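You operate a simulated robot arm through the tools that you are given. There is no shell and no other tool.

You run a simulated two-armed robot. Do the job below in one go: nothing can be reset, and whatever is moved stays where it is left.

## Task
Swap the blue roll for the green one and roll that whole band on at WIDE.
Fine: blue roll to the free peg of the core rack, green roll on the feed peg; width slide to WIDE, feed lever on, crank until it is bare.

Only the result counts: the job must be done as asked and must still hold three seconds after the hand-in. Knocking over, shifting, dropping, spilling or breaking anything else fails it.

## Robot
Two 7-joint arms with fingered hands on one trunk that stands fixed in place. Base frame: the origin is at the foot of the trunk, x ahead of it, y to its left, z up; the work surface is at about z = 780. Lengths are in mm, angles in degrees, forces in N, time in s.
The left shoulder is at [84, 125, 1053], the right one opposite. With the tool pointing down near the work surface each hand reaches from about 520 to 900 mm from the base axis, measured 20 degrees to its own side. Payload 3.6 kg a hand.
The tool frame of a hand sits at the grasp point between the pads (the TCP): z along the fingers, y along the line on which they close. The tips reach 34 mm beyond it. The gripper opens to 116 mm; its body begins 40 mm behind the TCP. The gripper is a hand of 5 fingers: y runs from the thumb to the fingers, the wrist lies at [-16, -160, -164] in the tool frame, and closing takes about 1.5 s.
Orientation is that of the tool frame in the base frame, as a unit quaternion [x, y, z, w]. With the fingers straight down and the wrist toward the robot, the tool's x, y and z point along [0, 1, 0], [1, 0, 0] and [0, 0, -1] of the base frame.

## Interface
- The arms move only by the tool jog_arm. It takes "left_plan", "right_plan" or both (then of equal length, played together; a hand with none holds still); each is one flat list of numbers, 6 for each row, row after row: the shift along the tool's x, y, z in mm, then the turn, a rotation vector about the tool's x, y, z in rad. In form: [x, y, z, ax, ay, az, x, y, z, ax, ay, az, ...]. A call has 1 to 20 rows; each row shifts and turns the commanded pose from where the row before left it, along the tool's axes as they then stand. "left_fingers" and "right_fingers" are, for a hand that has rows, the opening, from 0 (shut) to 1 (fully open), set as the call begins (left out, the last holds). A row lasts 0.2 s, in which the tool goes at most 50 mm and 8.6 degrees; a call with a longer step from one row to the next is refused whole, and so is a gripper value outside its range. A pose out of reach is approached as far as the arm can. The call stops where the force on the tool passes 40 N (or 10 N more than at its start, if that is more) or the arm is blocked; 0.2 s more then pass. The fingers move at their own pace (about 153 mm/s each) and stop on an object; they squeeze with about 26 N. The grip force told is the motor's: it shows also when the fingers shut on nothing. Time passes only in rows, and 0.2 s behind the last, so rows that do not move let the fingers close. The reply holds the time, the measured pose of the TCP, the force on the tool along the base axes, the opening and the grip force, in the units named above and with some noise, with the torque about the TCP (base axes, N m) and any sound that the robot's microphone picked up.
- Cameras (640 x 400 px; columns grow to the right, rows downward): "scene" is now at [186.6, 29.7, 1242.2]; the picture's right is [0.30, -0.96, 0.00], its down [-0.38, -0.12, -0.92] and it looks along [0.87, 0.27, -0.40] (base axes); focal length 238 px, centre (320, 200). "left" rides on the left gripper at [-69, -134, -110] in its tool frame; the picture's right is [-0.77, -0.19, 0.61], its down [0.59, -0.58, 0.57] and it looks along [0.25, 0.79, 0.55] (tool axes); focal length 256 px, centre (320, 200). "right" rides on the right gripper at [69, -134, -110] in its tool frame; the picture's right is [-0.77, 0.19, -0.61], its down [-0.59, -0.58, 0.57] and it looks along [-0.25, 0.80, 0.55] (tool axes); focal length 256 px, centre (320, 200).
- camera(camera): a new picture of that camera. No time passes.
- raise_lower(by): moves the trunk up (or, below 0, down) by that many mm; the arms and the scene camera ride with it, the base frame stays. It gives what a move gives, with no picture.
- set_fingers(index, middle, ring, little, thumb_bend, thumb_turn, hand): sets how far each is bent, from 0 (flat) to 100 (curled in); at 30 the hand is open as for a grip, at 70 the pads meet at the TCP. One left out holds its place. A second passes; each finger stops where it meets its share of the squeeze, and holds until it gets a number again. A gripper value or a shape takes the hand back. It gives what a move gives, with no picture; readings hold the bend of each and the force on index, middle, ring, little, thumb and palm. thumb_turn goes from beside the hand (0) to across from the fingers (100), as for a grip.
- set_grasp(shape, hand): the hand has 5 fingers and takes this shape, open, in about a second: jaw (thumb against the fingers, like two jaws); tri (thumb and two fingers); tip (a fingertip pinch); poke (one finger out to press); point (the index stretched); flat (the hand flat); cup (the hand cupped); fist (a fist). The gripper value then closes the fingers along that shape, each until it touches; the sizes above hold for jaw. It gives what a move gives, with no picture.
- pan_tilt(pan, tilt): turns the head with the scene camera to pan (to the left, within 86 degrees either way) and tilt (down, from -29 to 69), counted from straight ahead of the robot (the tilt from the chest, where the trunk bows). It gives what a move gives.
- measure_at(camera, pixels): for up to 12 pixels [column, row] of the newest picture of that camera ("zoom" is the newest enlarged one), the place [x, y, z] in the base frame of the surface seen there, good to about 3 mm. No time passes.
- enlarge(camera, box): a new picture of the part [left, top, right, bottom] of that camera's present view, enlarged. No time passes.
- sign_off(): hands the job in; it is judged then, once.

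Leave the grippers open and the arms clear of the work at the hand-in unless told otherwise.

The tools are called after "Emit:" as name(argument=value, ...) on one line, values as JSON. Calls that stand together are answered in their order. jog_arm: Moves the arms, as the interface text tells. Its arguments: {"type":"object","properties":{"left_plan":{"type":"array","items":{"type":"number"}},"left_fingers":{"type":"number"},"right_plan":{"type":"array","items":{"type":"number"}},"right_fingers":{"type":"number"}},"required":[]} The other tools are called the same way: raise_lower (by) moves the trunk up or down; set_grasp (shape, hand) gives the hand a shape; set_fingers (index, middle, ring, little, thumb_bend, thumb_turn, hand) moves the fingers one by one; pan_tilt (pan, tilt) turns the head that bears the scene camera; camera (camera) takes a picture; measure_at (camera, pixels) gives the place of the surface under pixels of a picture; enlarge (camera, box) takes an enlarged picture of a part of a camera's view; sign_off () hands the job in.

At the start:

```text
clock: 0.0
left_ee_pos: [448.7, 376.9, 1159.0]
left_orientation: [0.707, 0.707, 0.0, 0.0]
left_wrist_force: [-0.1, -0.1, 0.2]
left_wrist_torque: [0.0, 0.02, 0.0]
left_grip_width: 116.0
left_gripper_force: 0.0
left_shape: jaw
left_bend: [30.0, 30.0, 30.0, 30.0, 30.0, 97.0]
left_finger forces: [0.0, 0.0, 0.1, 0.0, 0.1, 0.1]
right_ee_pos: [597.2, -26.7, 1171.3]
right_orientation: [0.707, 0.707, -0.001, -0.001]
right_wrist_force: [-1.2, 0.0, -0.2]
right_wrist_torque: [0.01, -0.01, -0.03]
right_grip_width: 116.0
right_gripper_force: 0.1
right_shape: jaw
right_bend: [30.0, 30.0, 30.0, 30.0, 30.0, 97.0]
right_finger forces: [0.0, 0.0, 0.0, 0.0, 0.1, 0.1]
trunk travel left (down, up): [-250.0, 512.0]
head pan, tilt (commanded): [17.2, 23.6]
```

scene: 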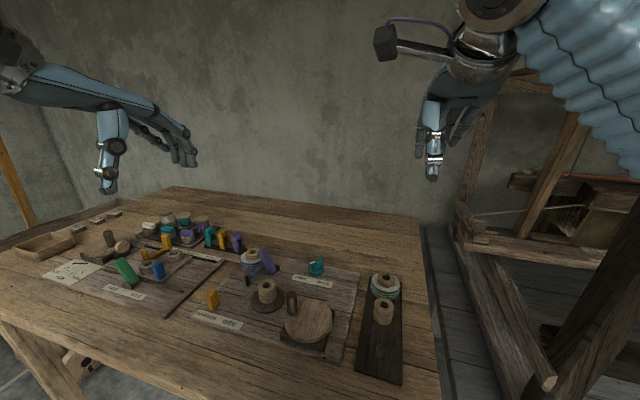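
right: 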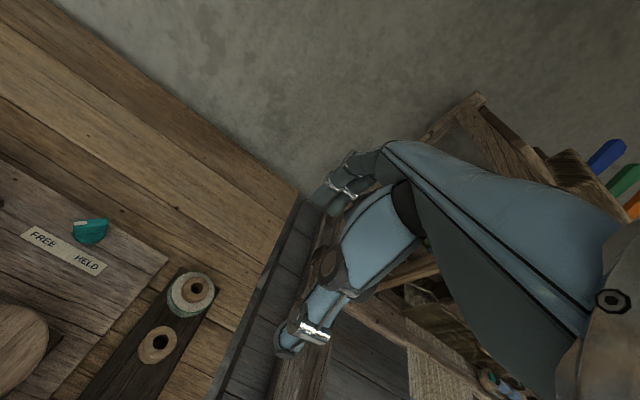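
left: 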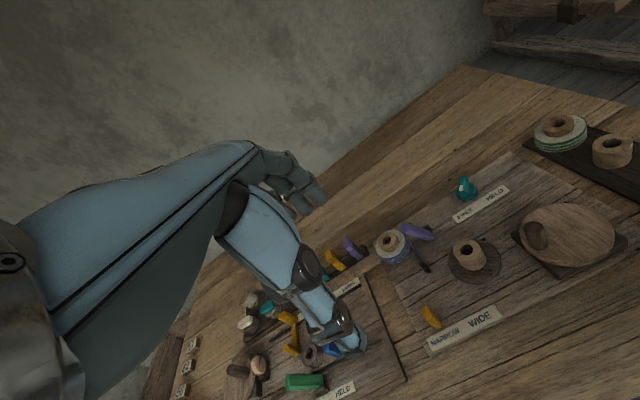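

I see a table with several stations; the winding machine seems to be right of centre. I'll take enlarged looks at it first.

Emit:
enlarge(camera="scene", box=[180, 230, 440, 390])

Emit:
enlarge(camera="scene", box=[0, 200, 260, 320])

```text
2.46 times, centred on (310, 310) of scene
```

zoom: 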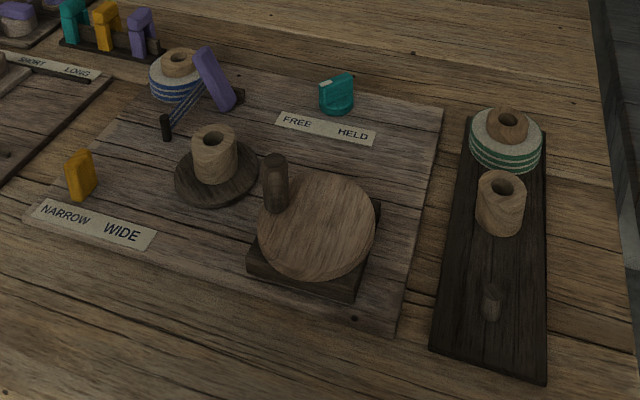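

```text
2.46 times, centred on (130, 260) of scene
```

zoom: 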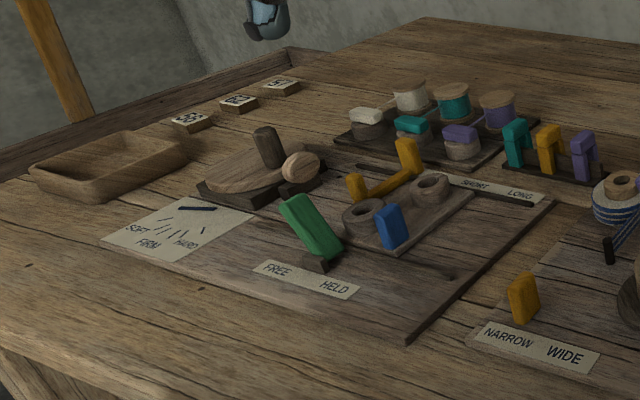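

The winder stands right of the centre: roll of blue on a peg, a guide post, a take-up core on a disc, a crank disc, a yellow NARROW/WIDE slide, a teal FREE/HELD knob, a purple lever, and the rack at the right with green roll, bare core and free peg. I'll centre the head on it.

Emit:
measure_at(camera="scene", pixels=[[251, 254], [267, 262], [248, 280], [267, 287], [292, 296], [308, 322], [212, 299], [316, 267], [386, 279], [384, 305], [380, 353], [340, 300]])

Emit:
pan_tilt(pan=8, tilt=50)

Emit:
camera(camera="scene")

```text
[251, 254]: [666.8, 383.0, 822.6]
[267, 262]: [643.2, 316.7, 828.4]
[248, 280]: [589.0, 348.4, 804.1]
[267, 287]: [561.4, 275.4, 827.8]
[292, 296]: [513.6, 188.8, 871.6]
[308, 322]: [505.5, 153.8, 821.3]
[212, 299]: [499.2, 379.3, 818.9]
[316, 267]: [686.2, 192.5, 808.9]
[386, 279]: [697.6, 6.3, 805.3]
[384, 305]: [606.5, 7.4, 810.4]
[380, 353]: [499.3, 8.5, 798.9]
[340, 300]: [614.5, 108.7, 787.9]
```

```text
clock: 0.9
left_ee_pos: [448.3, 378.1, 1159.0]
left_orientation: [0.706, 0.708, 0.0, 0.0]
left_wrist_force: [-0.1, 0.0, 0.0]
left_wrist_torque: [-0.01, -0.02, -0.02]
left_grip_width: 116.0
left_gripper_force: 0.0
left_shape: jaw
left_bend: [30.0, 30.0, 30.0, 30.0, 30.0, 97.0]
left_finger forces: [0.1, 0.0, 0.1, 0.0, 0.0, 0.0]
right_ee_pos: [598.6, -26.7, 1169.4]
right_orientation: [0.707, 0.707, 0.0, -0.001]
right_wrist_force: [-0.1, 0.5, 0.5]
right_wrist_torque: [-0.01, -0.01, 0.03]
right_grip_width: 115.7
right_gripper_force: 0.2
right_shape: jaw
right_bend: [30.0, 30.0, 30.0, 30.0, 30.0, 97.0]
right_finger forces: [0.0, 0.0, 0.1, 0.1, 0.1, 0.0]
trunk travel left (down, up): [-250.0, 512.0]
head pan, tilt (commanded): [8.0, 50.0]
```

```text
taken
```

scene: 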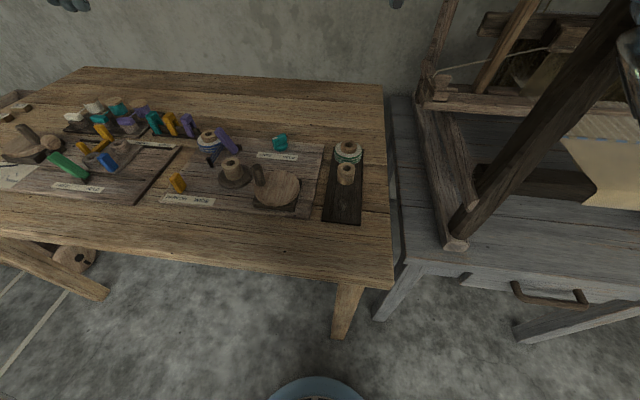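

The table's front-right corner is well in view; I'll aim the head a bit more left, so the winder sits central, and zoom in.

Emit:
pan_tilt(pan=22, tilt=42)

Emit:
camera(camera="scene")

```text
clock: 1.7
left_ee_pos: [447.8, 376.7, 1158.9]
left_orientation: [0.706, 0.708, 0.0, 0.0]
left_wrist_force: [0.2, 0.1, 0.2]
left_wrist_torque: [0.0, -0.02, 0.01]
left_grip_width: 115.7
left_gripper_force: 0.1
left_shape: jaw
left_bend: [30.0, 30.0, 30.0, 30.0, 30.0, 97.0]
left_finger forces: [0.0, 0.0, 0.1, 0.1, 0.0, 0.0]
right_ee_pos: [598.6, -26.8, 1169.5]
right_orientation: [0.707, 0.708, 0.0, 0.0]
right_wrist_force: [-0.8, 0.0, -1.0]
right_wrist_torque: [-0.01, -0.04, 0.01]
right_grip_width: 116.1
right_gripper_force: 0.0
right_shape: jaw
right_bend: [30.0, 30.0, 30.0, 30.0, 30.0, 97.0]
right_finger forces: [0.0, 0.0, 0.0, 0.1, 0.0, 0.0]
trunk travel left (down, up): [-250.0, 512.0]
head pan, tilt (commanded): [22.0, 42.0]
```

```text
taken
```

scene: 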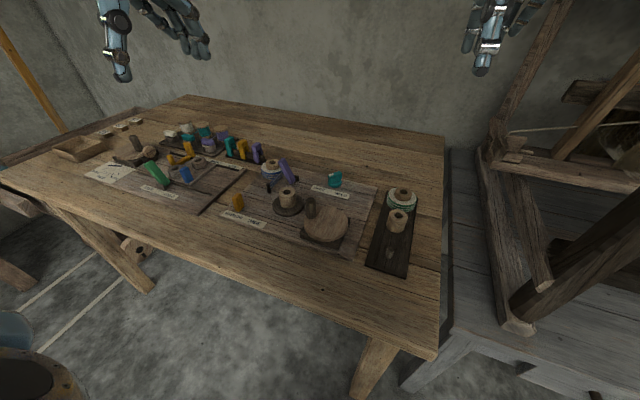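

The winder now spans columns 215–420, rows 150–275. I'll enlarge it in two parts.

Emit:
enlarge(camera="scene", box=[205, 140, 365, 260])

Emit:
enlarge(camera="scene", box=[340, 170, 450, 285])

Emit:
enlarge(camera="scene", box=[245, 145, 345, 215])

```text
3.33 times, centred on (285, 200) of scene
```

zoom: 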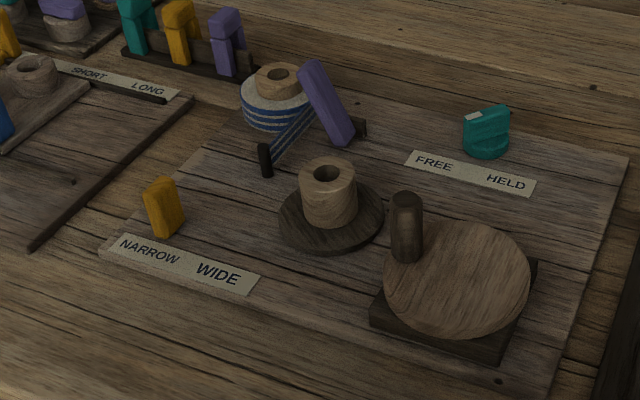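

```text
3.48 times, centred on (395, 228) of scene
```

zoom: 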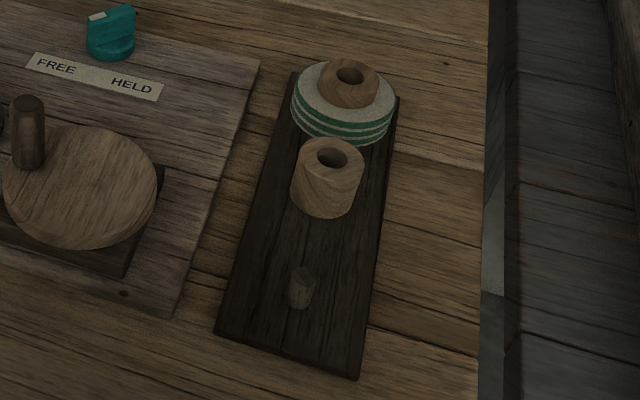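

```text
5.71 times, centred on (295, 180) of scene
```

zoom: 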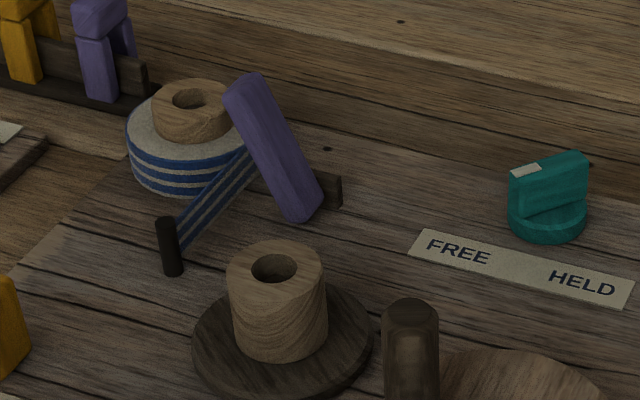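

I'll measure the winder parts in this newest zoom (blue roll, lever, guide post, take-up core, knob).

Emit:
measure_at(camera="zoom", pixels=[[190, 100], [190, 85], [140, 140], [130, 150], [248, 85], [300, 215], [330, 190], [168, 225], [275, 250], [275, 270], [548, 165], [520, 172]])

Emit:
enlarge(camera="scene", box=[340, 170, 450, 285])

Emit:
measure_at(camera="zoom", pixels=[[350, 65], [322, 80], [377, 80], [350, 95], [300, 95], [390, 95], [340, 145], [300, 165], [362, 165], [332, 158], [300, 272], [300, 305]])

```text
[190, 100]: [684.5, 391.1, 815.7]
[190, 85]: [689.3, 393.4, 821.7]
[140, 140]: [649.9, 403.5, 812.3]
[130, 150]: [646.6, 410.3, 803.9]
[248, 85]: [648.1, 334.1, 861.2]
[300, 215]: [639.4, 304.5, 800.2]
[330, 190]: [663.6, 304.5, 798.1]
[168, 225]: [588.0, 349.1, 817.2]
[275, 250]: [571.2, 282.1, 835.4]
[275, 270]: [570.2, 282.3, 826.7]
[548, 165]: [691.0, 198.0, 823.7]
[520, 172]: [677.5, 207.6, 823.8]
```

```text
3.48 times, centred on (395, 228) of scene
```

zoom: 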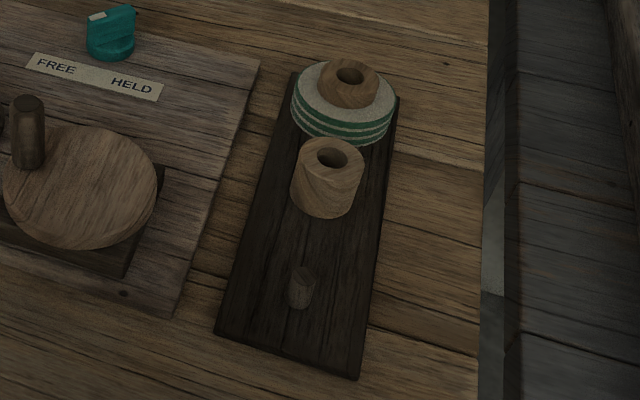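

```text
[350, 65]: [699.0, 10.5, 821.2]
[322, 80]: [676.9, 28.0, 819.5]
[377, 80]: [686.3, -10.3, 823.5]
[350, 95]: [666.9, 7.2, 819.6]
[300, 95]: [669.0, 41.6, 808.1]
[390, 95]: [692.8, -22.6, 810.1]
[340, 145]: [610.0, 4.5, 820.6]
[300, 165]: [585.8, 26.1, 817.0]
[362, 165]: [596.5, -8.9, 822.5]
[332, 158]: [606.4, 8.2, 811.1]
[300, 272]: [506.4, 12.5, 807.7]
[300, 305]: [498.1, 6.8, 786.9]
```

Zooms re-render sharply, so I'll take tight ones of the lever, the knob and the width slide.

Emit:
enlarge(camera="scene", box=[255, 150, 310, 195])

Emit:
enlarge(camera="scene", box=[305, 165, 360, 205])

Emit:
enlarge(camera="scene", box=[215, 185, 275, 235])

Emit:
enlarge(camera="scene", box=[265, 175, 365, 265])

```text
8.89 times, centred on (282, 172) of scene
```

zoom: 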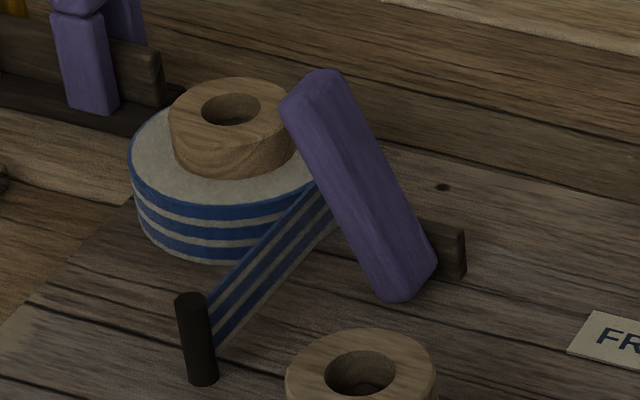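

```text
10.00 times, centred on (332, 185) of scene
```

zoom: 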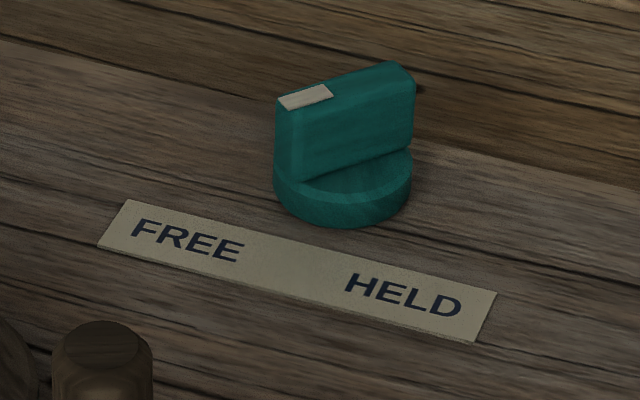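

```text
8.00 times, centred on (245, 210) of scene
```

zoom: 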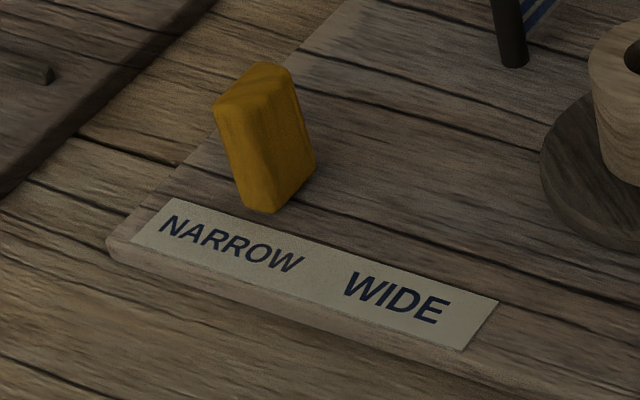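

```text
4.44 times, centred on (315, 220) of scene
```

zoom: 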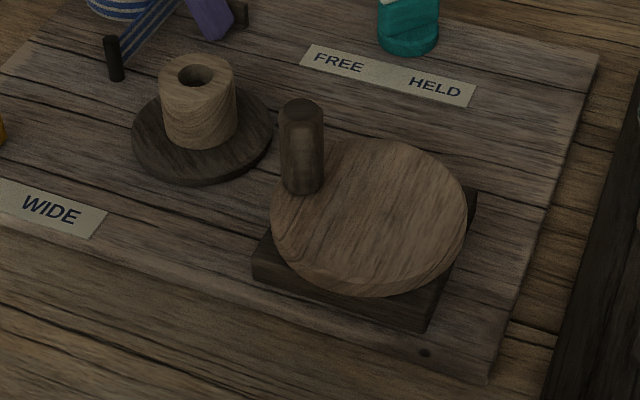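

The teal knob's white mark points to the FREE side; the slide is at NARROW; the lever leans left over the band. I'll measure the crank disc and handle in the newest zoom.

Emit:
measure_at(camera="zoom", pixels=[[370, 215], [275, 225], [462, 210], [380, 143], [370, 285], [300, 105], [303, 185], [300, 112], [340, 300], [197, 60], [197, 75], [250, 140]])

Emit:
enlarge(camera="scene", box=[215, 185, 275, 235])

Emit:
measure_at(camera="zoom", pixels=[[262, 68], [290, 85], [225, 105], [240, 90], [265, 205], [310, 165], [235, 170], [200, 230], [400, 295], [160, 240], [440, 320], [280, 230]])

```text
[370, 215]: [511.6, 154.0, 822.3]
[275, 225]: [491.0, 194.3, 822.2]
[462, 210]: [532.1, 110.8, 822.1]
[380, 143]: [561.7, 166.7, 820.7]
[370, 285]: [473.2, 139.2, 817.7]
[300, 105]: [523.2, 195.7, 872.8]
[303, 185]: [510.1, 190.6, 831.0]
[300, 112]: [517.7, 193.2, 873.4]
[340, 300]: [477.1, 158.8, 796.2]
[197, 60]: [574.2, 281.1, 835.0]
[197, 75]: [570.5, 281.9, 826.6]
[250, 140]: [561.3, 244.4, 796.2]
```

```text
8.00 times, centred on (245, 210) of scene
```

zoom: 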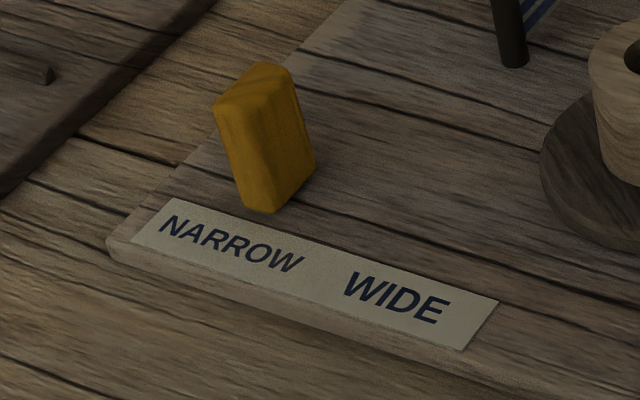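

```text
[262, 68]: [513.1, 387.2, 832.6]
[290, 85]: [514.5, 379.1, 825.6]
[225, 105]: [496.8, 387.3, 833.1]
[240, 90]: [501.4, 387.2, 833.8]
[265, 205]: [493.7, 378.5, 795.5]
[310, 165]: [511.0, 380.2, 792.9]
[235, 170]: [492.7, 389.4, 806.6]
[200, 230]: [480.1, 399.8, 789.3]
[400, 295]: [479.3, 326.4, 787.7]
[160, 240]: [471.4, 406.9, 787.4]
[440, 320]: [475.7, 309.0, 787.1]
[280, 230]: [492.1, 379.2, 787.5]
```

Next I'll look at the left hand itself to learn its finger layout, and at the right arm's surroundings before parking it away from the rack.

Emit:
pan_tilt(pan=45, tilt=5)

Emit:
camera(camera="scene")

Emit:
pan_tilt(pan=-30, tilt=30)

Emit:
camera(camera="scene")

```text
clock: 2.7
left_ee_pos: [449.0, 377.1, 1159.5]
left_orientation: [0.708, 0.707, 0.0, 0.0]
left_wrist_force: [0.2, 0.3, 0.0]
left_wrist_torque: [-0.04, 0.01, 0.04]
left_grip_width: 115.9
left_gripper_force: 0.1
left_shape: jaw
left_bend: [30.0, 30.0, 30.0, 30.0, 30.0, 97.0]
left_finger forces: [0.0, 0.0, 0.0, 0.0, 0.0, 0.0]
right_ee_pos: [598.9, -26.6, 1170.4]
right_orientation: [0.706, 0.708, -0.001, -0.001]
right_wrist_force: [-0.6, 0.0, 0.4]
right_wrist_torque: [0.0, 0.0, -0.02]
right_grip_width: 116.2
right_gripper_force: 0.0
right_shape: jaw
right_bend: [30.0, 30.0, 30.0, 30.0, 30.0, 97.0]
right_finger forces: [0.0, 0.1, 0.0, 0.1, 0.0, 0.1]
trunk travel left (down, up): [-250.0, 512.0]
head pan, tilt (commanded): [45.0, 5.0]
```

```text
taken
```

scene: 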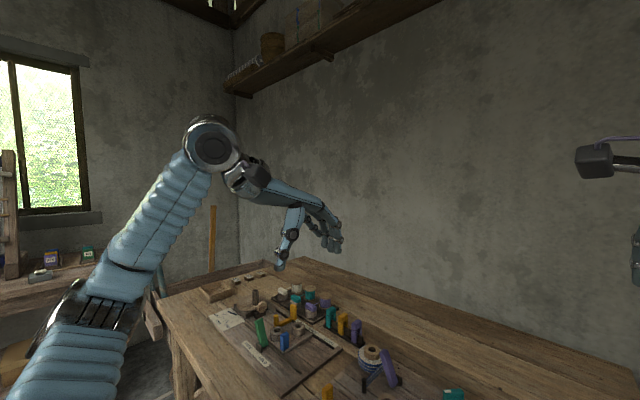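

```text
clock: 4.2
left_ee_pos: [448.6, 378.0, 1159.8]
left_orientation: [0.708, 0.707, 0.0, 0.0]
left_wrist_force: [-0.3, -0.2, -0.2]
left_wrist_torque: [0.0, 0.0, 0.03]
left_grip_width: 115.8
left_gripper_force: 0.1
left_shape: jaw
left_bend: [30.0, 30.0, 30.0, 30.0, 30.0, 97.0]
left_finger forces: [0.0, 0.0, 0.1, 0.1, 0.0, 0.1]
right_ee_pos: [596.9, -26.5, 1169.5]
right_orientation: [0.706, 0.708, 0.0, 0.0]
right_wrist_force: [0.8, 0.3, -0.5]
right_wrist_torque: [0.0, 0.01, 0.0]
right_grip_width: 116.0
right_gripper_force: 0.0
right_shape: jaw
right_bend: [30.0, 30.0, 30.0, 30.0, 30.0, 97.0]
right_finger forces: [0.0, 0.0, 0.0, 0.1, 0.1, 0.0]
trunk travel left (down, up): [-250.0, 512.0]
head pan, tilt (commanded): [-30.0, 30.0]
```

```text
taken
```

scene: 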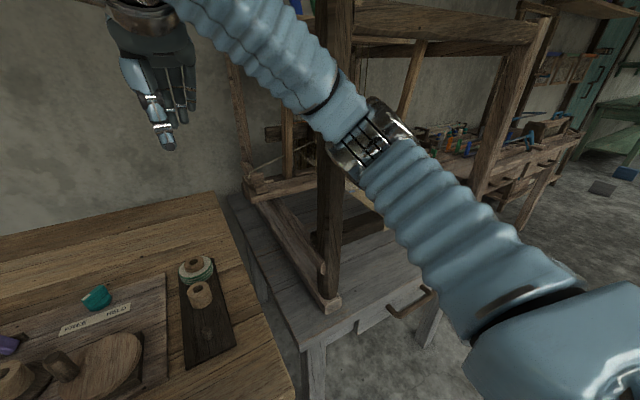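

The right hand hangs above the rack and a loom stands to the right. I'll measure the loom's parts near the right hand to plan a safe parking spot.

Emit:
measure_at(camera="scene", pixels=[[330, 290], [330, 200], [340, 60], [260, 190], [240, 150], [290, 230], [430, 20], [150, 130], [210, 290], [165, 145], [290, 150], [280, 120]])

```text
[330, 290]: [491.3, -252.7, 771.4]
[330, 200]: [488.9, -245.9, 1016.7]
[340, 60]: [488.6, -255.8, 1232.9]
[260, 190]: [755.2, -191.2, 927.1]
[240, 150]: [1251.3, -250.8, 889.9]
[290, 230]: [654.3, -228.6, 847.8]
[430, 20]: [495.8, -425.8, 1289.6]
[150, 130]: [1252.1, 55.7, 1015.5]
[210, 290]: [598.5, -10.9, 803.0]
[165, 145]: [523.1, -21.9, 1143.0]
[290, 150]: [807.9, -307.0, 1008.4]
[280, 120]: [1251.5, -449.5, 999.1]
```

I'll check where the right arm's elbow sits relative to the loom post at about (490,-250).

Emit:
measure_at(camera="scene", pixels=[[370, 140], [400, 120], [330, 110], [270, 50], [440, 220], [520, 290], [340, 165], [415, 160]])

```text
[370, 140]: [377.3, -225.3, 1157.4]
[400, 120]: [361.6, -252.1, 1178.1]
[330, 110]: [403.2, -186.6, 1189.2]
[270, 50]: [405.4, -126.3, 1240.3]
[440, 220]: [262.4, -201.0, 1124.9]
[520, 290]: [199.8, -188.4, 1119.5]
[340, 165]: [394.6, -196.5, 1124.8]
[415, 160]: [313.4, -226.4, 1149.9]
```

The elbow is about 100 mm in front of the loom post. I'll draw the right hand back (-x 120), right (-y 60) and up 60 in small steps; the elbow should fold away from the post.

Emit:
jog_arm(right_plan=[-10, -20, -10, 0, 0, 0, -10, -20, -10, 0, 0, 0, -10, -20, -10, 0, 0, 0, -10, -20, -10, 0, 0, 0, -10, -20, -10, 0, 0, 0, -10, -20, -10, 0, 0, 0])

Emit:
camera(camera="scene")

```text
clock: 5.6
left_ee_pos: [447.5, 378.4, 1159.4]
left_orientation: [0.707, 0.707, 0.0, -0.001]
left_wrist_force: [0.5, -0.5, -0.4]
left_wrist_torque: [-0.01, -0.05, 0.02]
left_grip_width: 116.0
left_gripper_force: 0.0
left_shape: jaw
left_bend: [30.0, 30.0, 30.0, 30.0, 30.0, 97.0]
left_finger forces: [0.0, 0.0, 0.0, 0.0, 0.0, 0.0]
right_ee_pos: [477.3, -86.7, 1230.5]
right_orientation: [0.706, 0.708, 0.001, 0.0]
right_wrist_force: [-0.7, -0.2, -0.4]
right_wrist_torque: [-0.02, -0.03, 0.01]
right_grip_width: 116.1
right_gripper_force: 0.0
right_shape: jaw
right_bend: [30.0, 30.0, 30.0, 30.0, 30.0, 97.0]
right_finger forces: [0.0, 0.0, 0.0, 0.0, 0.0, 0.1]
trunk travel left (down, up): [-250.0, 512.0]
head pan, tilt (commanded): [-30.0, 30.0]
```

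```text
taken
```

scene: 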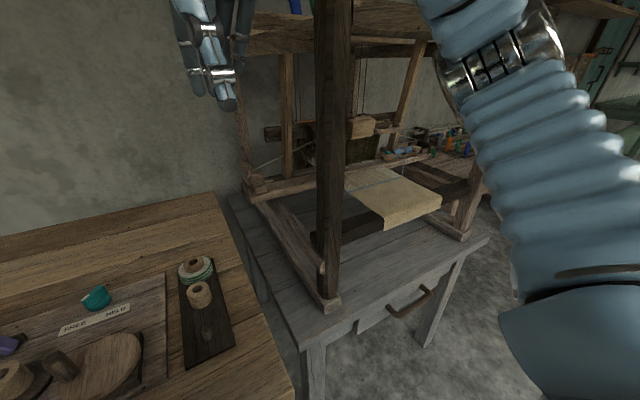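

The right arm folded away cleanly. Now I'll point the head at the blue roll and measure it precisely.

Emit:
pan_tilt(pan=28, tilt=36)

Emit:
camera(camera="scene")

```text
clock: 6.8
left_ee_pos: [450.0, 378.2, 1159.0]
left_orientation: [0.707, 0.707, 0.0, 0.0]
left_wrist_force: [-0.3, -0.1, 0.1]
left_wrist_torque: [-0.02, 0.0, 0.01]
left_grip_width: 115.9
left_gripper_force: 0.1
left_shape: jaw
left_bend: [30.0, 30.0, 30.0, 30.0, 30.0, 97.0]
left_finger forces: [0.1, 0.0, 0.0, 0.0, 0.0, 0.1]
right_ee_pos: [478.8, -86.2, 1230.0]
right_orientation: [0.706, 0.708, -0.001, 0.001]
right_wrist_force: [0.5, 1.0, 0.0]
right_wrist_torque: [-0.01, 0.0, 0.02]
right_grip_width: 115.8
right_gripper_force: 0.1
right_shape: jaw
right_bend: [30.0, 30.0, 30.0, 30.0, 30.0, 97.0]
right_finger forces: [0.1, 0.0, 0.0, 0.0, 0.1, 0.0]
trunk travel left (down, up): [-250.0, 512.0]
head pan, tilt (commanded): [28.0, 36.0]
```

```text
taken
```

scene: 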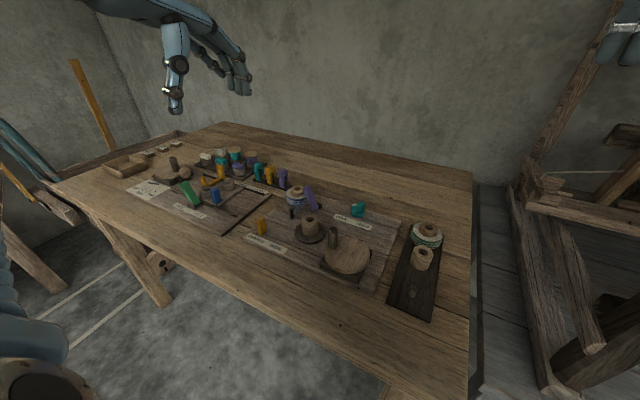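

The blue roll is at about (297,195). I'll enlarge around it.

Emit:
enlarge(camera="scene", box=[275, 177, 330, 212])

Emit:
enlarge(camera="scene", box=[150, 60, 270, 140])

```text
11.43 times, centred on (302, 194) of scene
```

zoom: 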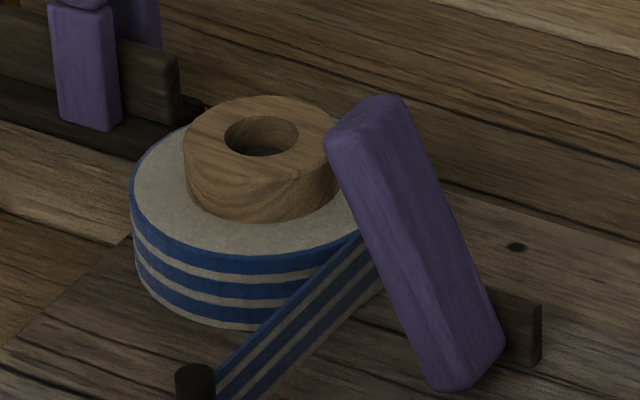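

```text
5.00 times, centred on (210, 100) of scene
```

zoom: 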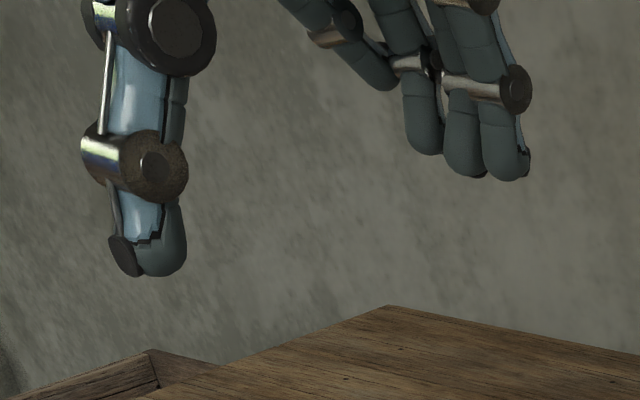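

I'll measure the thumb tip and fingertips in this zoom to learn the hand layout at open.

Emit:
measure_at(camera="zoom", pixels=[[155, 268], [175, 240], [150, 170], [375, 80], [425, 145], [465, 168], [510, 172], [510, 90], [340, 20], [450, 85], [170, 35], [400, 60]])

Emit:
enlarge(camera="scene", box=[275, 177, 330, 212])

Emit:
measure_at(camera="zoom", pixels=[[260, 98], [188, 150], [335, 150], [262, 210], [135, 195], [270, 245], [145, 290], [240, 325], [195, 375], [380, 100], [345, 140], [480, 340]])

```text
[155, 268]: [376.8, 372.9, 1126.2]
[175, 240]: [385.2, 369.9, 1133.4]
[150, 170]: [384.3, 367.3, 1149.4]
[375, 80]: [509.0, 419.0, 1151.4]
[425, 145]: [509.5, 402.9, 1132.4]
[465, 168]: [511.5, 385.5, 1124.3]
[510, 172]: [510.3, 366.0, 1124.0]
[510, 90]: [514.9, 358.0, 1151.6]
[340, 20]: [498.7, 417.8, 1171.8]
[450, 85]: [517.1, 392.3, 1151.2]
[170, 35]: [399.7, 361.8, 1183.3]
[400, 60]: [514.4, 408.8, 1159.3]
```

```text
11.43 times, centred on (302, 194) of scene
```

zoom: 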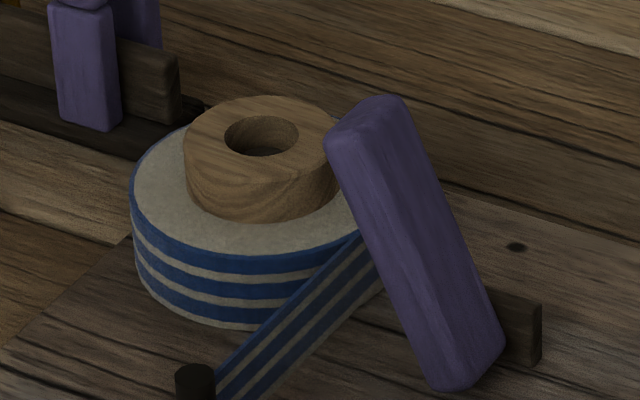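

```text
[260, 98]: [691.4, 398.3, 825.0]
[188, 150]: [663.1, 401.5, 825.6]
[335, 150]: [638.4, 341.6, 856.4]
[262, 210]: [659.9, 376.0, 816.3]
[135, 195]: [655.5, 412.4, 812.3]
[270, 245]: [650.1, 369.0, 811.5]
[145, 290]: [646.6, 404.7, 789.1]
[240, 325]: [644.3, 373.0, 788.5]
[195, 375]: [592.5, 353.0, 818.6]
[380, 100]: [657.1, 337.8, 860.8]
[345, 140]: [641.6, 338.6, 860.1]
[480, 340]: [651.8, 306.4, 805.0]
```

Now I know the hand: thumb and index/middle oppose near the TCP line, little finger extends to about +45 mm along tool x. Let me measure the clip rack behind/left of the blue roll, as the outer fingers will come near it.

Emit:
enlarge(camera="scene", box=[235, 155, 315, 215])

Emit:
measure_at(camera="zoom", pixels=[[385, 120], [405, 120], [385, 210], [405, 230], [430, 200], [440, 230], [345, 205], [280, 110], [255, 100], [190, 90], [500, 260], [130, 80]])

```text
6.67 times, centred on (275, 185) of scene
```

zoom: 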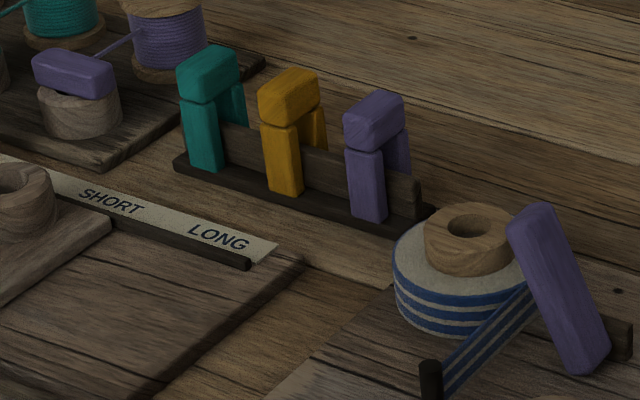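

```text
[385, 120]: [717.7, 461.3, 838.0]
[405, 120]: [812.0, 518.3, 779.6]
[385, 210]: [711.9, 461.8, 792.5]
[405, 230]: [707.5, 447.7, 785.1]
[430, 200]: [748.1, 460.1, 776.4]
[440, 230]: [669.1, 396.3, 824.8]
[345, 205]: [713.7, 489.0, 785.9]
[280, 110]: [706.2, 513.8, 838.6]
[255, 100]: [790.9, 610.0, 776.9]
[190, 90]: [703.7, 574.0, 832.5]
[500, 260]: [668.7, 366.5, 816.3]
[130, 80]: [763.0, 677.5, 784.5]
```

The purple clip's near face is at y≈455, so a hand turned about 20° clockwise keeps the little finger clear. I'll turn the left hand 20° and bring it above the blue roll at TCP ≈ (675, 386, 900).

Emit:
jog_arm(left_plan=[0, 0, 0, 0, 0, 0.1163, 0, 0, 0, 0, 0, 0.1163, 0, 0, 0, 0, 0, 0.1163, 10.6, 26.2, 32.4, 0, 0, 0, 10.6, 26.2, 32.4, 0, 0, 0, 10.6, 26.2, 32.4, 0, 0, 0, 10.6, 26.2, 32.4, 0, 0, 0, 10.6, 26.2, 32.4, 0, 0, 0, 10.6, 26.2, 32.4, 0, 0, 0, 10.6, 26.2, 32.4, 0, 0, 0, 10.6, 26.2, 32.4, 0, 0, 0, 0, 0, 0, 0, 0, 0], left_fingers=1)

Emit:
camera(camera="scene")

Emit:
camera(camera="left")

```text
clock: 9.4
left_ee_pos: [673.5, 385.6, 901.7]
left_orientation: [0.819, 0.574, 0.0, -0.001]
left_wrist_force: [-0.5, -0.6, 0.1]
left_wrist_torque: [0.01, 0.0, -0.02]
left_grip_width: 115.8
left_gripper_force: 0.0
left_shape: jaw
left_bend: [30.0, 30.0, 30.0, 30.0, 30.0, 97.0]
left_finger forces: [0.1, 0.0, 0.0, 0.0, 0.1, 0.0]
right_ee_pos: [478.2, -87.6, 1230.4]
right_orientation: [0.707, 0.708, -0.001, 0.0]
right_wrist_force: [-0.6, -0.3, -0.5]
right_wrist_torque: [0.0, 0.0, -0.01]
right_grip_width: 115.8
right_gripper_force: 0.1
right_shape: jaw
right_bend: [30.0, 30.0, 30.0, 30.0, 30.0, 97.0]
right_finger forces: [0.0, 0.0, 0.1, 0.0, 0.0, 0.1]
trunk travel left (down, up): [-250.0, 512.0]
head pan, tilt (commanded): [28.0, 36.0]
```

```text
taken
```

scene: 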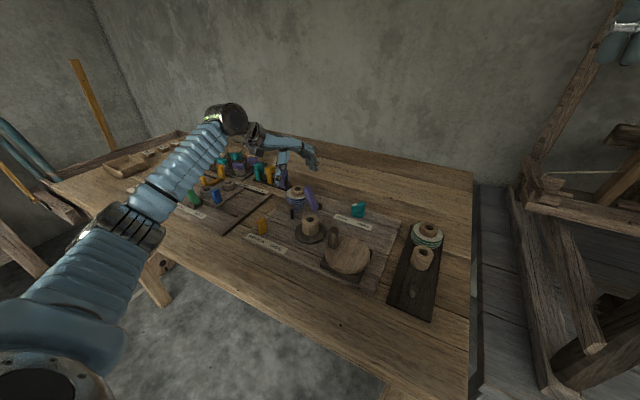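

```text
taken
```

left: 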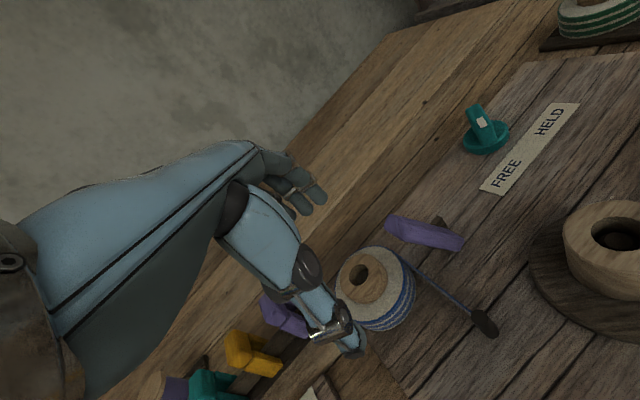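

The hand hovers over the blue roll. I'll zoom from both cameras to check the alignment before lowering.

Emit:
enlarge(camera="scene", box=[240, 130, 350, 220])

Emit:
enlarge(camera="left", box=[200, 140, 520, 370])

```text
4.44 times, centred on (295, 175) of scene
```

zoom: 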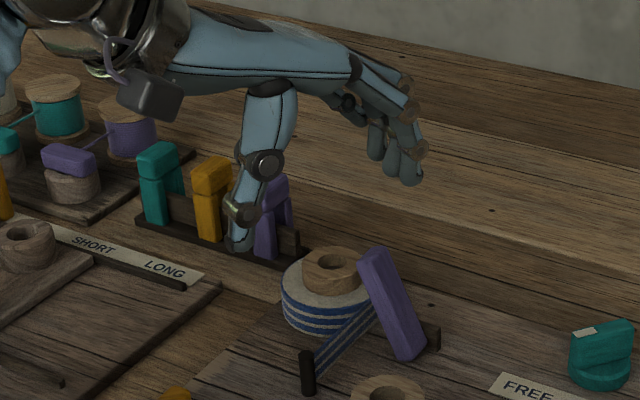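

```text
1.74 times, centred on (360, 255) of left
```

zoom: 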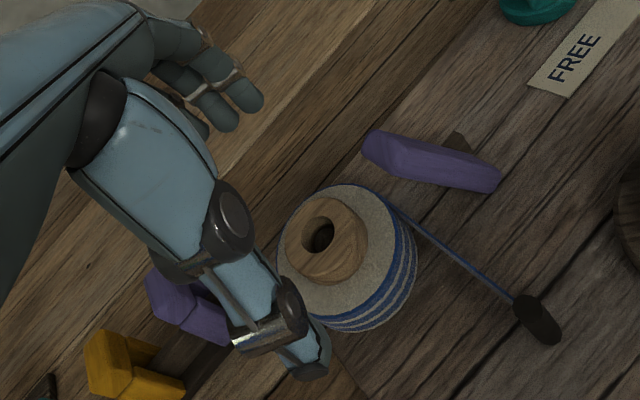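

The roll sits right below the palm, thumb and fingers clear on both sides. Lowering 74 mm to TCP z ≈ 828 in gentle steps.

Emit:
jog_arm(left_plan=[0.9, 1.3, 15, 0, 0, 0, 0, 0, 15, 0, 0, 0, 0, 0, 15, 0, 0, 0, 0, 0, 15, 0, 0, 0, 0, 0, 14, 0, 0, 0])

Emit:
enlarge(camera="scene", box=[240, 130, 350, 220])

Emit:
enlarge(camera="left", box=[200, 140, 520, 370])

```text
clock: 10.6
left_ee_pos: [675.1, 386.8, 826.2]
left_orientation: [0.819, 0.574, 0.0, -0.001]
left_wrist_force: [0.6, -0.2, -0.4]
left_wrist_torque: [-0.05, 0.0, 0.02]
left_grip_width: 115.7
left_gripper_force: 0.1
left_shape: jaw
left_bend: [30.0, 30.0, 30.0, 30.0, 30.0, 97.0]
left_finger forces: [0.0, 0.1, 0.1, 0.0, 0.1, 0.0]
right_ee_pos: [478.3, -86.9, 1229.9]
right_orientation: [0.706, 0.708, 0.0, -0.001]
right_wrist_force: [0.3, -0.5, 0.3]
right_wrist_torque: [0.03, -0.03, 0.02]
right_grip_width: 115.8
right_gripper_force: 0.1
right_shape: jaw
right_bend: [30.0, 30.0, 30.0, 30.0, 30.0, 97.0]
right_finger forces: [0.0, 0.0, 0.0, 0.0, 0.0, 0.0]
trunk travel left (down, up): [-250.0, 512.0]
head pan, tilt (commanded): [28.0, 36.0]
```

```text
4.44 times, centred on (295, 175) of scene
```

zoom: 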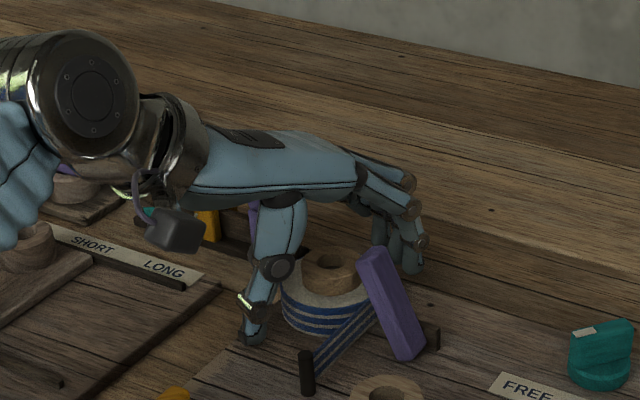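

```text
1.74 times, centred on (360, 255) of left
```

zoom: 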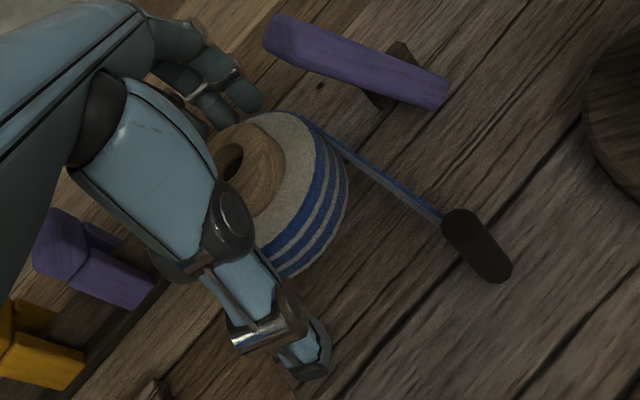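

Thumb and fingers straddle the roll with no contact. Now I'll close the fingers on it with still rows.

Emit:
jog_arm(left_plan=[0, 0, 0, 0, 0, 0, 0, 0, 0, 0, 0, 0, 0, 0, 0, 0, 0, 0, 0, 0, 0, 0, 0, 0, 0, 0, 0, 0, 0, 0, 0, 0, 0, 0, 0, 0, 0, 0, 0, 0, 0, 0, 0, 0, 0, 0, 0, 0], left_fingers=0)

Emit:
enlarge(camera="scene", box=[240, 130, 350, 220])

Emit:
enlarge(camera="left", box=[200, 140, 520, 370])

```text
clock: 12.4
left_ee_pos: [676.2, 386.4, 827.2]
left_orientation: [0.818, 0.575, 0.0, 0.0]
left_wrist_force: [-1.2, 1.1, 2.8]
left_wrist_torque: [0.03, -0.06, -0.02]
left_grip_width: 76.4
left_gripper_force: 25.7
left_shape: jaw
left_bend: [41.0, 46.0, 65.0, 64.0, 51.0, 98.0]
left_finger forces: [11.4, 9.9, 0.0, 0.0, 20.7, 0.0]
right_ee_pos: [477.8, -86.5, 1229.8]
right_orientation: [0.707, 0.708, 0.001, 0.0]
right_wrist_force: [-0.1, -0.8, 0.5]
right_wrist_torque: [-0.04, 0.03, -0.01]
right_grip_width: 115.9
right_gripper_force: 0.0
right_shape: jaw
right_bend: [30.0, 30.0, 30.0, 30.0, 30.0, 97.0]
right_finger forces: [0.0, 0.0, 0.0, 0.0, 0.0, 0.0]
trunk travel left (down, up): [-250.0, 512.0]
head pan, tilt (commanded): [28.0, 36.0]
```

```text
4.44 times, centred on (295, 175) of scene
```

zoom: 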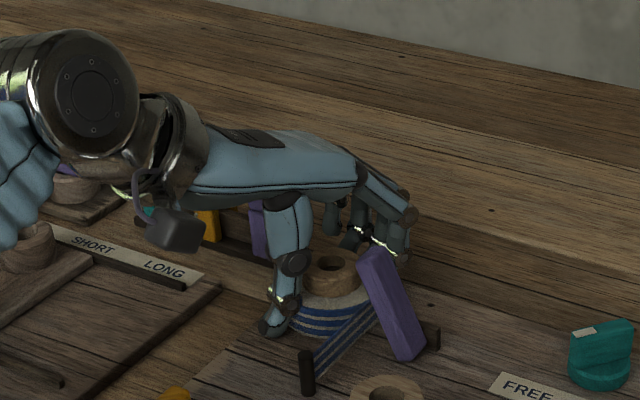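

```text
1.74 times, centred on (360, 255) of left
```

zoom: 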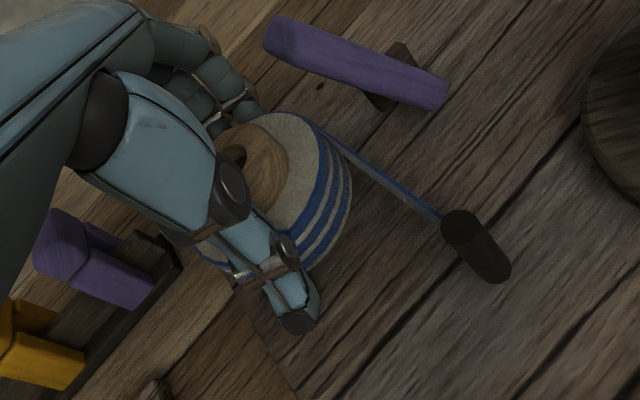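

A firm grip: index 11 N, middle 10 N, thumb 21 N. Lifting straight up 80 mm in slow steps.

Emit:
jog_arm(left_plan=[0, 0, -8, 0, 0, 0, 0, 0, -8, 0, 0, 0, 0, 0, -8, 0, 0, 0, 0, 0, -8, 0, 0, 0, 0, 0, -8, 0, 0, 0, 0, 0, -10, 0, 0, 0, 0, 0, -15, 0, 0, 0, 0, 0, -15, 0, 0, 0])

Emit:
enlarge(camera="scene", box=[240, 120, 360, 220])

Emit:
enlarge(camera="left", box=[200, 140, 520, 370])

```text
clock: 14.2
left_ee_pos: [676.6, 385.7, 908.2]
left_orientation: [0.819, 0.574, 0.0, 0.0]
left_wrist_force: [-0.1, 0.2, -0.9]
left_wrist_torque: [-0.01, -0.04, 0.0]
left_grip_width: 76.3
left_gripper_force: 26.3
left_shape: jaw
left_bend: [41.0, 46.0, 65.0, 64.0, 51.0, 98.0]
left_finger forces: [11.6, 9.8, 0.1, 0.0, 19.9, 0.0]
right_ee_pos: [479.5, -85.0, 1229.9]
right_orientation: [0.706, 0.708, 0.0, 0.0]
right_wrist_force: [-0.2, 0.3, 0.3]
right_wrist_torque: [0.04, 0.02, -0.04]
right_grip_width: 116.0
right_gripper_force: 0.1
right_shape: jaw
right_bend: [30.0, 30.0, 30.0, 30.0, 30.0, 97.0]
right_finger forces: [0.0, 0.0, 0.0, 0.0, 0.1, 0.0]
trunk travel left (down, up): [-250.0, 512.0]
head pan, tilt (commanded): [28.0, 36.0]
```

```text
4.00 times, centred on (300, 170) of scene
```

zoom: 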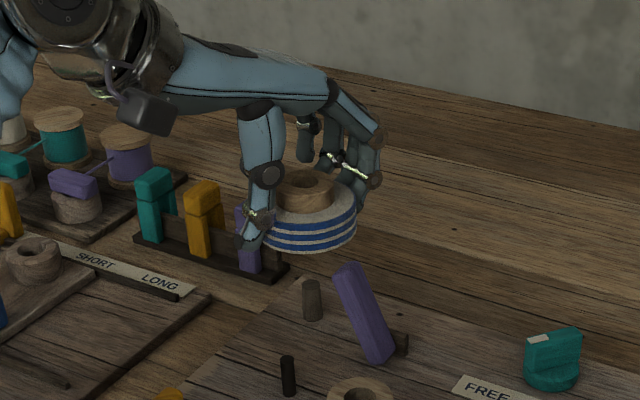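

```text
1.74 times, centred on (360, 255) of left
```

zoom: 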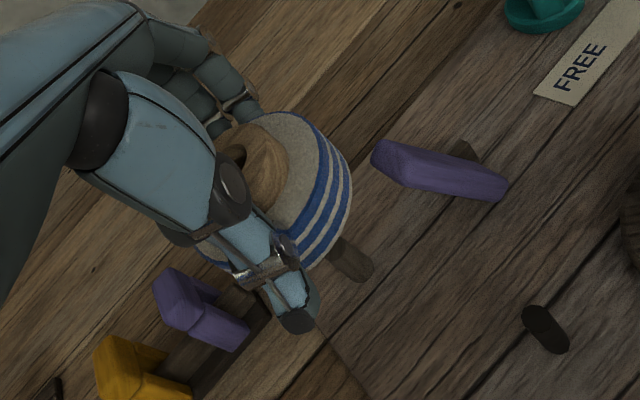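

The blue roll is off and level in the hand; the feed peg is bare now at (311,300) in the zoom. I'll measure the peg and the roll in hand.

Emit:
enlarge(camera="scene", box=[240, 120, 360, 220])

Emit:
measure_at(camera="zoom", pixels=[[311, 283], [305, 300], [318, 300], [312, 316], [305, 318], [306, 178], [306, 210], [290, 240], [355, 220], [330, 175], [280, 185], [305, 195]])

```text
4.00 times, centred on (300, 170) of scene
```

zoom: 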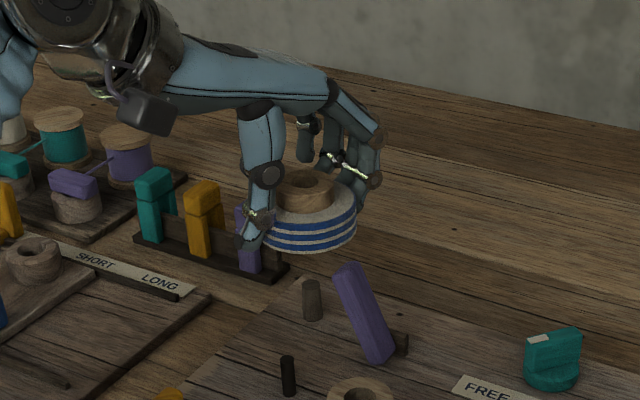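

```text
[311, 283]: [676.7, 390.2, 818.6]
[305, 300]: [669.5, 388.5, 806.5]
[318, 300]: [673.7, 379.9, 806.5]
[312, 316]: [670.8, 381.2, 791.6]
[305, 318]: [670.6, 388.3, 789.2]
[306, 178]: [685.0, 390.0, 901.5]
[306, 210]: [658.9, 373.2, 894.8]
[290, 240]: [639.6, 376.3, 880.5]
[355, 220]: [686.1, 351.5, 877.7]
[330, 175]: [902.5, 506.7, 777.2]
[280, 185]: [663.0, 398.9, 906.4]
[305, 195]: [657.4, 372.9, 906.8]
```

Feed peg axis ≈ (675.5, 386), top z ≈ 819. Now the free peg on the rack: I'll turn the head to it and measure it closely.

Emit:
pan_tilt(pan=10, tilt=45)

Emit:
camera(camera="scene")

```text
clock: 15.1
left_ee_pos: [675.0, 386.6, 907.4]
left_orientation: [0.819, 0.574, -0.001, -0.001]
left_wrist_force: [-0.6, -0.1, -1.2]
left_wrist_torque: [-0.01, -0.01, 0.02]
left_grip_width: 76.5
left_gripper_force: 25.8
left_shape: jaw
left_bend: [41.0, 46.0, 65.0, 64.0, 51.0, 98.0]
left_finger forces: [11.6, 9.9, 0.0, 0.0, 19.9, 0.1]
right_ee_pos: [479.6, -87.0, 1229.2]
right_orientation: [0.706, 0.708, -0.001, 0.0]
right_wrist_force: [0.1, -0.2, 0.0]
right_wrist_torque: [0.0, 0.02, 0.03]
right_grip_width: 115.5
right_gripper_force: 0.0
right_shape: jaw
right_bend: [30.0, 30.0, 30.0, 30.0, 30.0, 97.0]
right_finger forces: [0.0, 0.1, 0.0, 0.0, 0.0, 0.0]
trunk travel left (down, up): [-250.0, 512.0]
head pan, tilt (commanded): [10.0, 45.0]
```

```text
taken
```

scene: 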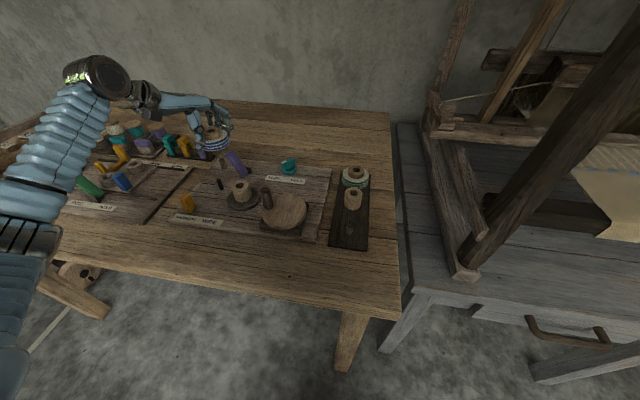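

The free peg is about (348,228). Tight zoom there.

Emit:
enlarge(camera="scene", box=[325, 155, 385, 255])

Emit:
enlarge(camera="scene", box=[333, 215, 365, 240])

```text
4.00 times, centred on (355, 205) of scene
```

zoom: 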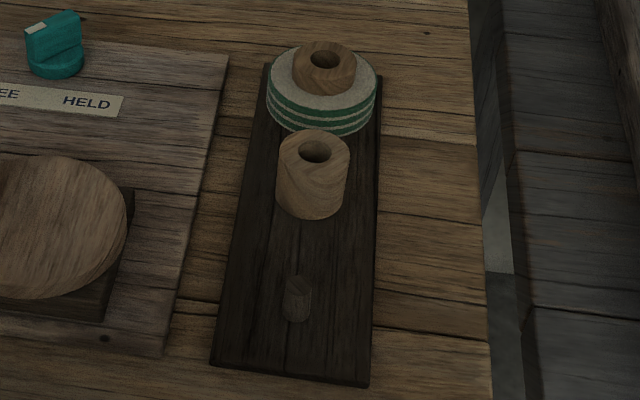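

```text
16.00 times, centred on (349, 228) of scene
```

zoom: 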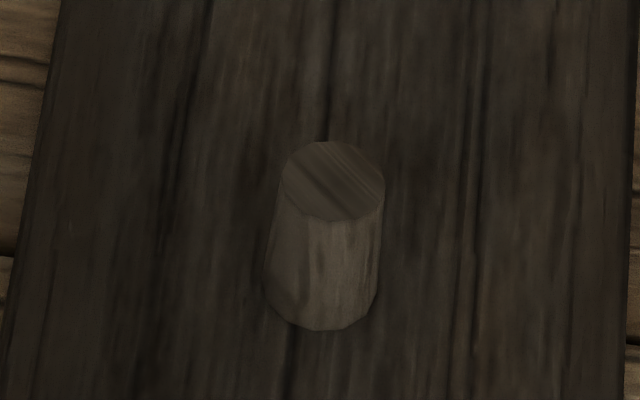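

The peg's top face is centred at about (335,182) in this zoom. Measuring points on the top face and base.

Emit:
measure_at(camera="zoom", pixels=[[335, 182], [295, 185], [377, 190], [325, 150], [345, 214], [320, 170], [350, 195], [315, 325], [275, 285], [372, 295], [150, 200], [500, 200]])

```text
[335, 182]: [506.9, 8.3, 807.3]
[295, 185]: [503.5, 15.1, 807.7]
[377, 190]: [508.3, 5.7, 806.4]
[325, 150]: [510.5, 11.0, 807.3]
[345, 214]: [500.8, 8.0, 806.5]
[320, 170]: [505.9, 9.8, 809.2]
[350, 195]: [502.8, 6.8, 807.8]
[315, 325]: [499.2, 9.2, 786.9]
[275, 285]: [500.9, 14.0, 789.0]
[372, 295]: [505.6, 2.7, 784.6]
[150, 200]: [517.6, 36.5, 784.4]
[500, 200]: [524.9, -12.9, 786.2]
```

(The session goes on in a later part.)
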